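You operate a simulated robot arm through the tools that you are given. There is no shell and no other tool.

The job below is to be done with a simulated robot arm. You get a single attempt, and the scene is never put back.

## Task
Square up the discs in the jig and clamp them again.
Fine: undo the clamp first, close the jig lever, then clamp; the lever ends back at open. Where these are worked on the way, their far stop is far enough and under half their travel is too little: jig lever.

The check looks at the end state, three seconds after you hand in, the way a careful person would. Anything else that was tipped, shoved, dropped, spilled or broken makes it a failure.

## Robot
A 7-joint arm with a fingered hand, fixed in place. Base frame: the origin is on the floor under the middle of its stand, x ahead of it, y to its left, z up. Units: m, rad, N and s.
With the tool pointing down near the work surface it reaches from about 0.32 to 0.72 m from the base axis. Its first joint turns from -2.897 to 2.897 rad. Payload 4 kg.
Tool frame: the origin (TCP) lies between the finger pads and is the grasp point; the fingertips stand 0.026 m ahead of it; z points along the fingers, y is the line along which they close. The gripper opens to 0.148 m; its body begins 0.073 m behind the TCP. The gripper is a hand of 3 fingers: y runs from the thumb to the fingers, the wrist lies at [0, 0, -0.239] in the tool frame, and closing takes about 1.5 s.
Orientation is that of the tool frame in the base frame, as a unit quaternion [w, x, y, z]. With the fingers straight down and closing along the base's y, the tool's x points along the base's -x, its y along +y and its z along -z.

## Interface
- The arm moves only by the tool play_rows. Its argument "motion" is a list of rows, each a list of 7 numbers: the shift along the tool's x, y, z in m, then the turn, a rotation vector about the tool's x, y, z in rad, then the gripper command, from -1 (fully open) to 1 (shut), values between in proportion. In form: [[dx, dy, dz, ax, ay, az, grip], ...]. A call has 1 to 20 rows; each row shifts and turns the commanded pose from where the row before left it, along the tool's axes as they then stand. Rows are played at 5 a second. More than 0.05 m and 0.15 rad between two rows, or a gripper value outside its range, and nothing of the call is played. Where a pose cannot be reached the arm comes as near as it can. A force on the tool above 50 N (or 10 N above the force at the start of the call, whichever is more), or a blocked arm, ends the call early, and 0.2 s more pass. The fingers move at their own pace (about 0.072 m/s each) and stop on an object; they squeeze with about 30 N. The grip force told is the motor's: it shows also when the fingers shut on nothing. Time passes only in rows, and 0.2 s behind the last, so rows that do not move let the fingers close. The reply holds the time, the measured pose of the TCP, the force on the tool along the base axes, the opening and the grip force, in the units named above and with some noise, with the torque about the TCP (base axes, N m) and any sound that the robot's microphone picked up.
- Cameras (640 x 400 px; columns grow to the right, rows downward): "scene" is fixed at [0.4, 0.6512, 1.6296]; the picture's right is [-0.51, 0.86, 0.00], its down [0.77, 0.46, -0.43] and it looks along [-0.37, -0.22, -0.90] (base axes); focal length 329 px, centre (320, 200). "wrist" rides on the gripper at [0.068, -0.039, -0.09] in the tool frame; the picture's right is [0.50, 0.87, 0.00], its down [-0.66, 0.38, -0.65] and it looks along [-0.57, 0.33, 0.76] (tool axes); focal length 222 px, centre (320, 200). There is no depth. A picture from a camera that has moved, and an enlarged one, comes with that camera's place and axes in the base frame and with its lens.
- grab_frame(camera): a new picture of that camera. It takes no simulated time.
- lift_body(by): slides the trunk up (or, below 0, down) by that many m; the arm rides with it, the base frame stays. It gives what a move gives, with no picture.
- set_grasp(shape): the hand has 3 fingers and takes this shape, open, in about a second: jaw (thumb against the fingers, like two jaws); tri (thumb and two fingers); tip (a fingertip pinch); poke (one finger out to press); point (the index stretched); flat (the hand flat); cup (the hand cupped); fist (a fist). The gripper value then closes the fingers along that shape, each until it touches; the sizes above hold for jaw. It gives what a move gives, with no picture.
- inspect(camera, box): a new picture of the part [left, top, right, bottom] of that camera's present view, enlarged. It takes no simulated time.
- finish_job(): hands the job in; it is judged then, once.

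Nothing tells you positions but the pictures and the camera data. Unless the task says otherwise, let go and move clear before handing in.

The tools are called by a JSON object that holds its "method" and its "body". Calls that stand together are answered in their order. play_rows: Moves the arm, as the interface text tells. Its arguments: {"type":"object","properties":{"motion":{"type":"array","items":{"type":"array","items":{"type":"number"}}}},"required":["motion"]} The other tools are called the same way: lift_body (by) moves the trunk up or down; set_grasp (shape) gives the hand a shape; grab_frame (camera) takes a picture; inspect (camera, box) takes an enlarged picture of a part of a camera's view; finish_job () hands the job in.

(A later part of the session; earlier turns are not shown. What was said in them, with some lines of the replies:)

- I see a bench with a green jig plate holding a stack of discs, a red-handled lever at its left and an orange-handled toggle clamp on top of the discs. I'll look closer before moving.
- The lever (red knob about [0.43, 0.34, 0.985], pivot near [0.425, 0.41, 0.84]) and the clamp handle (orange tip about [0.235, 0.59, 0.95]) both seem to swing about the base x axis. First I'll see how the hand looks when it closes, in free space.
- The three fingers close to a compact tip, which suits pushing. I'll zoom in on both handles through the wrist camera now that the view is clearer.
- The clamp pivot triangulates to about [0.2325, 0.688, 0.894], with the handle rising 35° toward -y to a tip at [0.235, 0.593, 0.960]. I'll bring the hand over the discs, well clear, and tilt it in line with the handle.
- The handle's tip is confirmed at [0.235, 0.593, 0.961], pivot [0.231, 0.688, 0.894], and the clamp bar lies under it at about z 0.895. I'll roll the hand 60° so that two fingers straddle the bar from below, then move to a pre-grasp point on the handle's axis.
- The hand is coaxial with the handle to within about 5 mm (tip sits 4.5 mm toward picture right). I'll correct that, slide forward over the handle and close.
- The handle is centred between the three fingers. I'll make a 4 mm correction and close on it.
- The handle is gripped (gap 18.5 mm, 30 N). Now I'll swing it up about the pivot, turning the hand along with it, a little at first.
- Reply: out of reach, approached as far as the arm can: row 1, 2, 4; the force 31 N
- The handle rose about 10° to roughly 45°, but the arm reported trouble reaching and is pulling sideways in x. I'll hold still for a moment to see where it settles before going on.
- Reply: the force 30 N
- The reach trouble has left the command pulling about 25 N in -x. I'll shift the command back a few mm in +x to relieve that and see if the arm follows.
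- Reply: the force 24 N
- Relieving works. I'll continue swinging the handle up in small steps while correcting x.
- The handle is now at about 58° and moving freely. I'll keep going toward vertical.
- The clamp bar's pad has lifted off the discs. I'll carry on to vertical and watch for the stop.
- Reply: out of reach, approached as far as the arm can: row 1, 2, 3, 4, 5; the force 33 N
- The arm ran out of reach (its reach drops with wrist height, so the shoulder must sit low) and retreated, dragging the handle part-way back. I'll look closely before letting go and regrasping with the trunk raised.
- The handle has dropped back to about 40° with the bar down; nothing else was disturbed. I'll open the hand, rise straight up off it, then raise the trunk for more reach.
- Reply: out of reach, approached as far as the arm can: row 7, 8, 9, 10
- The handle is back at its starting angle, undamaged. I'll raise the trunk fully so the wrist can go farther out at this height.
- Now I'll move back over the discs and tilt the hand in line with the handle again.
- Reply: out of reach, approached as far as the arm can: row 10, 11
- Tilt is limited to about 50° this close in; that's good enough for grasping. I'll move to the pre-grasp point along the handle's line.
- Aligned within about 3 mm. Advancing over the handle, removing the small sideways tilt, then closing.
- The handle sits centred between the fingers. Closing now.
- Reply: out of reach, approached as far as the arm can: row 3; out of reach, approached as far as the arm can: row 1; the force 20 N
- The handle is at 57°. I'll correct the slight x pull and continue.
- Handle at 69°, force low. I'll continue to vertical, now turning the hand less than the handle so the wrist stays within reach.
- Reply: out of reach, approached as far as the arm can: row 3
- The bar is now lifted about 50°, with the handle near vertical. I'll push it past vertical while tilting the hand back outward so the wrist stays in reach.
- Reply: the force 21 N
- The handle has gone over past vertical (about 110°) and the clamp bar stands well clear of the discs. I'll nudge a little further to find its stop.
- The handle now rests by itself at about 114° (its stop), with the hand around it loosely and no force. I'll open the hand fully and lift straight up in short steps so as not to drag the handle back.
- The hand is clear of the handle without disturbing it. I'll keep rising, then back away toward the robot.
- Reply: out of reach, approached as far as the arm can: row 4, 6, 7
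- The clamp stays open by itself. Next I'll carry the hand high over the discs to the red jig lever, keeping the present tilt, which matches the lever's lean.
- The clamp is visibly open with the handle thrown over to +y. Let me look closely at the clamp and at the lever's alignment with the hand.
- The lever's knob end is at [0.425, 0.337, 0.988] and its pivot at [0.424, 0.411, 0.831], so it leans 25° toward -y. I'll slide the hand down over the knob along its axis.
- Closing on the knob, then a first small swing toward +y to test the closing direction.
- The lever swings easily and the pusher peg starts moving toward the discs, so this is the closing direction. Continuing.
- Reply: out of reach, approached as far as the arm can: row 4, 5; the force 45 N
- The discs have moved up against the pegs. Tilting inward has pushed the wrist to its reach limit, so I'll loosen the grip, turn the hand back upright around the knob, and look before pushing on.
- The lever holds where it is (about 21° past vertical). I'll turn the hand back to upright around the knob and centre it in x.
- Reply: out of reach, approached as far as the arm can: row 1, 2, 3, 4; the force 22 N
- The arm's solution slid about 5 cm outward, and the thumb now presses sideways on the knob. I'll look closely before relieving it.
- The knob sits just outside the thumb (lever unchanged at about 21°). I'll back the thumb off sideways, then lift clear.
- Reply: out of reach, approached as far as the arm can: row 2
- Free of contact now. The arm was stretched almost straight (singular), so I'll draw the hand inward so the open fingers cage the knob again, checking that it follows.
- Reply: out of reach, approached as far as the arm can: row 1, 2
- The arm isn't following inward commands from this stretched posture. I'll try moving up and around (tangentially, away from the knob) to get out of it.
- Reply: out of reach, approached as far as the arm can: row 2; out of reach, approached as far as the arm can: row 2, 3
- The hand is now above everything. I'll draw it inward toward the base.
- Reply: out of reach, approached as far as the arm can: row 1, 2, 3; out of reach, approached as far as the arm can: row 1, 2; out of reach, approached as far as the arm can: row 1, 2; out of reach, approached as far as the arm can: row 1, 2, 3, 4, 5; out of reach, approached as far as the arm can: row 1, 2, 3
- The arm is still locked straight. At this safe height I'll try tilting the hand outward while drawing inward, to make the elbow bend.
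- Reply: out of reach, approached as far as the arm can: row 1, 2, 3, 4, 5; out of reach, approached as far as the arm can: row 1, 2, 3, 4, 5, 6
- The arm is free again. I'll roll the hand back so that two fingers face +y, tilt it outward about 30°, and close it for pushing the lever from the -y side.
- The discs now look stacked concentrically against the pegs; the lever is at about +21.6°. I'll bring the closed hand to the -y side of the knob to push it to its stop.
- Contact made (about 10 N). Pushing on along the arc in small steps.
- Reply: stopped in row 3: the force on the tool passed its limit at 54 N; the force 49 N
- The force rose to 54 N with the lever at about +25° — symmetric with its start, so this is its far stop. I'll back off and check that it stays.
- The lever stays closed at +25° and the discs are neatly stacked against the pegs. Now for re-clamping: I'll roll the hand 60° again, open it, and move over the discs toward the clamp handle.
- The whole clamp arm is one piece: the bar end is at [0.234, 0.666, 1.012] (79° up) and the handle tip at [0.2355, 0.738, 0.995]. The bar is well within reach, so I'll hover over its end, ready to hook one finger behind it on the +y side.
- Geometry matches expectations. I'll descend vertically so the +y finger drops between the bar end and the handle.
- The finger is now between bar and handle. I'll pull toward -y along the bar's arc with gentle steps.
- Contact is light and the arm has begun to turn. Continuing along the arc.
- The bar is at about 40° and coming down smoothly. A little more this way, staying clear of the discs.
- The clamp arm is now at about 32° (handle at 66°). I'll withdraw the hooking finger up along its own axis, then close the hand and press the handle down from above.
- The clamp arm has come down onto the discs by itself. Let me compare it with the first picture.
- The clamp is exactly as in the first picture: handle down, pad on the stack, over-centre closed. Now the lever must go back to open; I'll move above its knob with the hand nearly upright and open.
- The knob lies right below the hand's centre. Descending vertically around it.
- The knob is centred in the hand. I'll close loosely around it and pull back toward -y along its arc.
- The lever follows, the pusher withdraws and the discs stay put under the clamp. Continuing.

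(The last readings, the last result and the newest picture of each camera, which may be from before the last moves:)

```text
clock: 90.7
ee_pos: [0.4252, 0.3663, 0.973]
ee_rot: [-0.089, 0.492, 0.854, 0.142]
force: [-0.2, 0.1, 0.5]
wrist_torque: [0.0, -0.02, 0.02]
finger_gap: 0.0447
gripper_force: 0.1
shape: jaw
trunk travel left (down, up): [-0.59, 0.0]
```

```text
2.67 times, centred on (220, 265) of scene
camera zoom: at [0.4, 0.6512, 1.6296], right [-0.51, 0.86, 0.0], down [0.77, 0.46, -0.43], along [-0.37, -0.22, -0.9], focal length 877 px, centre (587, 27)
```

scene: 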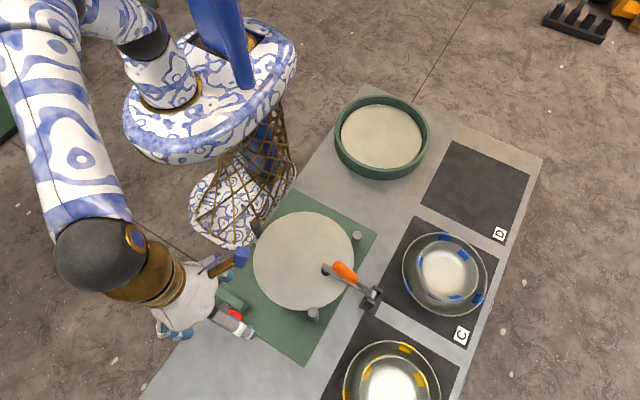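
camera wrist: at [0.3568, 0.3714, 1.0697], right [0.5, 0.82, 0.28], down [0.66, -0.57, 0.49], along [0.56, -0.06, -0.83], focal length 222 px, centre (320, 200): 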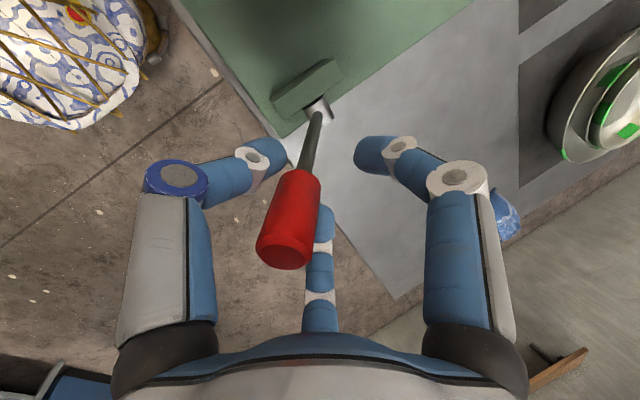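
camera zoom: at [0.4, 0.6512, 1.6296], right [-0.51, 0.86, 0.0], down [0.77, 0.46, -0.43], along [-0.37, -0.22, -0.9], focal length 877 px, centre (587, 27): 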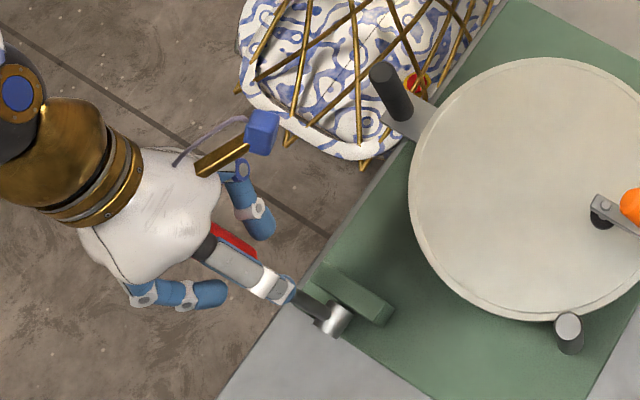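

The lever has snapped back to its open position (knob end at [0.4245, 0.3375, 0.986], as at the start). I'll open the hand and withdraw upward.

{"method": "play_rows", "body": {"motion": [[0, 0, 0, 0, 0, 0, 0], [0, 0, 0, 0, 0, 0, -0.5], [0, 0, 0, 0, 0, 0, -1], [0, 0, 0, 0, 0, 0, -1], [0, 0, 0, 0, 0, 0, -1], [0, 0, -0.02, 0, 0, 0, -1], [0, 0, -0.025, 0, 0, 0, -1], [0, 0, -0.025, 0, 0, 0, -1], [0, 0, -0.025, 0, 0, 0, -1], [0, 0, -0.025, 0, 0, 0, -1], [0, 0, -0.02, 0, 0, 0, -1]]}}

{"method": "grab_frame", "body": {"camera": "wrist"}}

{"method": "inspect", "body": {"camera": "scene", "box": [150, 180, 400, 370]}}

```text
clock: 93.1
ee_pos: [0.4246, 0.3206, 1.1041]
ee_rot: [-0.088, 0.491, 0.855, 0.141]
force: [0.4, 0.4, -0.3]
wrist_torque: [0.0, -0.02, 0.03]
finger_gap: 0.1477
gripper_force: 0.0
shape: jaw
trunk travel left (down, up): [-0.59, 0.0]
```

```text
taken
camera wrist: at [0.3578, 0.3264, 1.2018], right [0.5, 0.82, 0.28], down [0.66, -0.57, 0.49], along [0.56, -0.06, -0.83], focal length 222 px, centre (320, 200)
```

wrist: 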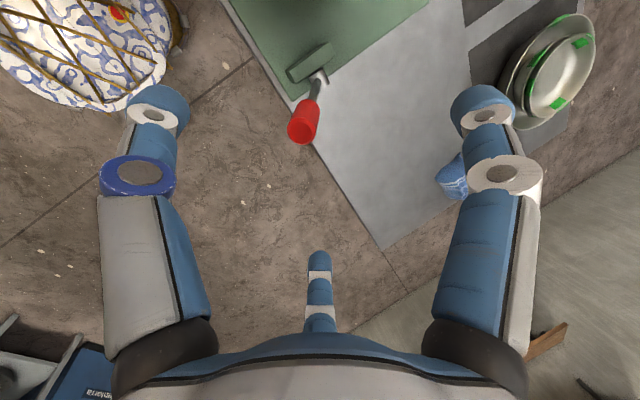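

```text
2.11 times, centred on (275, 275) of scene
camera zoom: at [0.4, 0.6512, 1.6296], right [-0.51, 0.86, 0.0], down [0.77, 0.46, -0.43], along [-0.37, -0.22, -0.9], focal length 692 px, centre (415, 42)
```

zoom: 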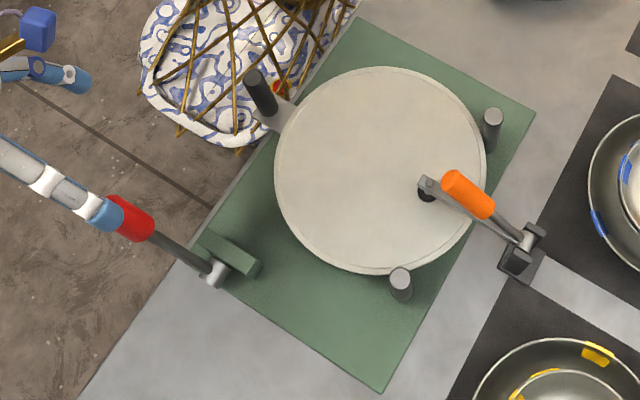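

The lever is exactly at its starting open position, the pusher is back, and the clamp holds the stack. I'll move clear and take a last look at the discs from the hand camera.

{"method": "play_rows", "body": {"motion": [[0.0066, -0.0249, -0.0235, 0, 0, 0, -1], [0.0066, -0.0249, -0.0235, 0, 0, 0, -1], [0.0066, -0.0249, -0.0235, 0, 0, 0, -1], [0.0066, -0.0249, -0.0235, 0, 0, 0, -1], [0.0066, -0.0249, -0.0235, 0, 0, 0, -1], [0, 0, 0, 0, 0, 0, -1]]}}

{"method": "grab_frame", "body": {"camera": "wrist"}}

{"method": "grab_frame", "body": {"camera": "scene"}}

{"method": "inspect", "body": {"camera": "scene", "box": [230, 190, 370, 330]}}

```text
clock: 94.5
ee_pos: [0.3027, 0.2505, 1.2071]
ee_rot: [-0.089, 0.491, 0.855, 0.141]
force: [0.2, -0.3, 0.0]
wrist_torque: [0.01, 0.04, 0.01]
finger_gap: 0.1483
gripper_force: 0.0
shape: jaw
trunk travel left (down, up): [-0.59, 0.0]
```

```text
taken
camera wrist: at [0.2343, 0.2558, 1.3035], right [0.5, 0.82, 0.28], down [0.66, -0.57, 0.49], along [0.56, -0.06, -0.83], focal length 222 px, centre (320, 200)
```

wrist: 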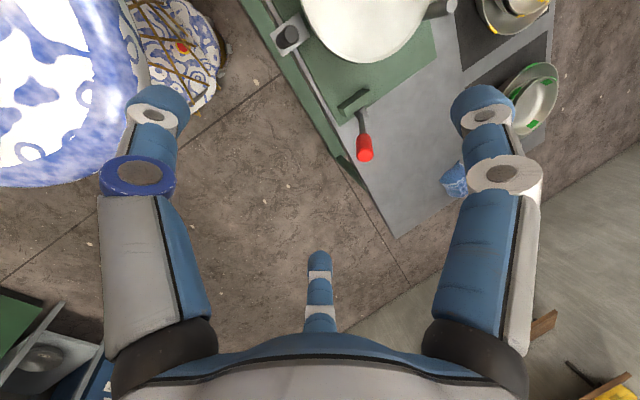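

```text
taken
```

scene: 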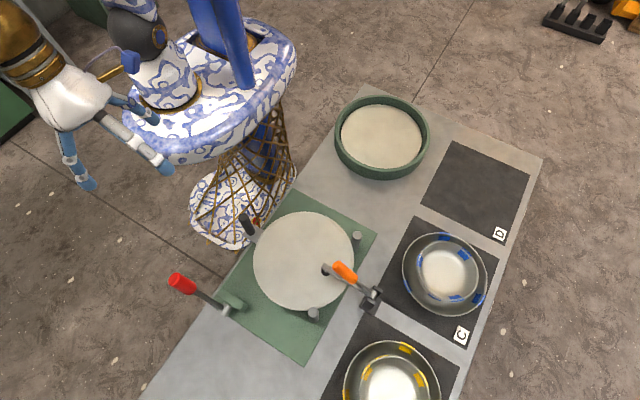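

```text
2.86 times, centred on (300, 260) of scene
camera zoom: at [0.4, 0.6512, 1.6296], right [-0.51, 0.86, 0.0], down [0.77, 0.46, -0.43], along [-0.37, -0.22, -0.9], focal length 939 px, centre (377, 29)
```

zoom: 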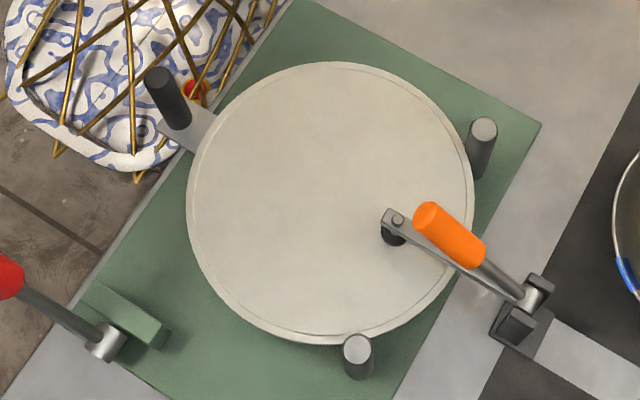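

Everything is in place. For a final check of the stack's edges I'll turn the hand (well clear) to the starting view.

{"method": "play_rows", "body": {"motion": [[0, 0, 0, 0, 0, -0.1309, -1], [0, 0, 0, 0, 0, -0.1309, -1], [0, 0, 0, 0, 0, -0.1309, -1], [0, 0, 0, 0, 0, -0.1309, -1], [0, 0, 0, 0, 0, -0.1309, -1], [0, 0, 0, 0, 0, -0.1309, -1], [0, 0, 0, 0, 0, -0.1309, -1], [0, 0, 0, 0, 0, -0.1309, -1], [0, 0, 0, 0.11, 0, 0, -1], [0, 0, 0, 0.11, 0, 0, -1], [0, 0, 0, 0.11, 0, 0, -1], [0.015, 0.025, 0, 0, 0, 0, 1], [0.015, 0.025, 0, 0, 0, 0, 1], [0, 0, 0, 0, 0, 0, 1], [0, 0, 0, 0, 0, 0, 1], [0, 0, 0, 0, 0, 0, 1], [0, 0, 0, 0, 0, 0, 1]]}}

{"method": "grab_frame", "body": {"camera": "wrist"}}

{"method": "inspect", "body": {"camera": "wrist", "box": [240, 0, 520, 180]}}

```text
clock: 98.1
ee_pos: [0.275, 0.2995, 1.207]
ee_rot: [-0.006, -0.002, 1.0, 0.002]
force: [0.1, -0.6, 0.4]
wrist_torque: [0.0, 0.0, -0.02]
finger_gap: 0.0
gripper_force: 26.8
shape: jaw
trunk travel left (down, up): [-0.59, 0.0]
```

```text
taken
camera wrist: at [0.2072, 0.2592, 1.2957], right [-0.5, 0.86, 0.01], down [0.66, 0.38, 0.65], along [0.56, 0.33, -0.76], focal length 222 px, centre (320, 200)
```

wrist: 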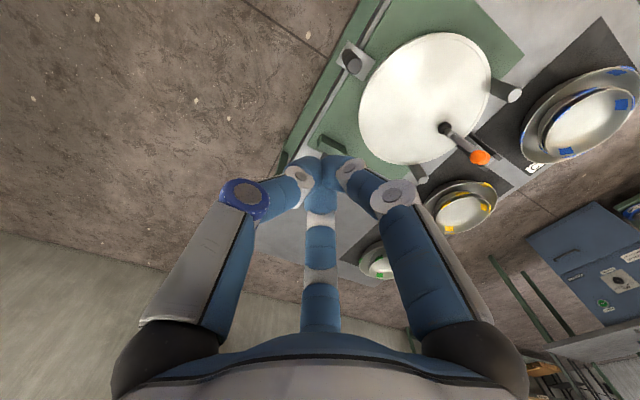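

```text
2.22 times, centred on (380, 90) of wrist
camera zoom: at [0.2072, 0.2592, 1.2957], right [-0.5, 0.86, 0.01], down [0.66, 0.38, 0.65], along [0.56, 0.33, -0.76], focal length 494 px, centre (187, 444)
```

zoom: 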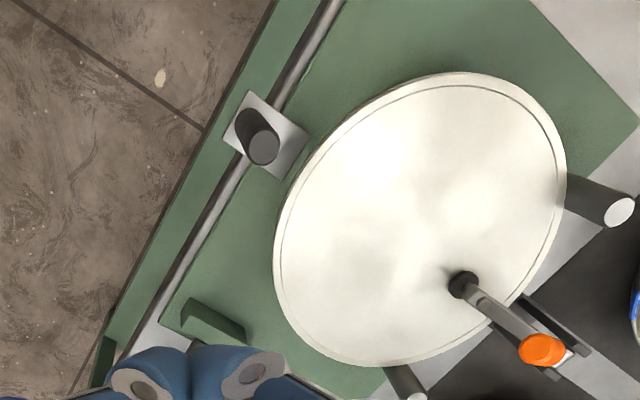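

The stack now shows one clean edge against both pegs. The clamp is shut on it, the lever and pusher are back at open, nothing else was disturbed and the hand is clear, so I'm handing in.

{"method": "finish_job", "body": {}}

```text
The job is handed in.
```

The discs are squared up and clamped again, and the job is handed in; I haven't seen the check's verdict.

- **Clamp undone:** I swung the handle from its closed position right over to its open stop, so the pad came well clear of the discs. The first try ran out of reach and the handle went back down, so I raised the trunk fully and tried again.
- **Lever closed:** I swung the jig lever to its far stop (about +25°, where the push reached 54 N). The pusher moved the stack against both pegs.
- **Clamp shut:** I brought the clamp arm down with the lever still closed. It snapped down the last part by itself and matches its position in the first picture.
- **Lever back to open:** The knob is at its starting position and the pusher has withdrawn. The stack stayed put under the clamp.

While I was closing the lever, the arm stretched straight for a while and the thumb pressed sideways on the knob with about 22 N. The lever did not move from that, and nothing else was touched.

In the last pictures the stack shows one clean edge. The hand is clear of everything, and the trunk is still fully raised.
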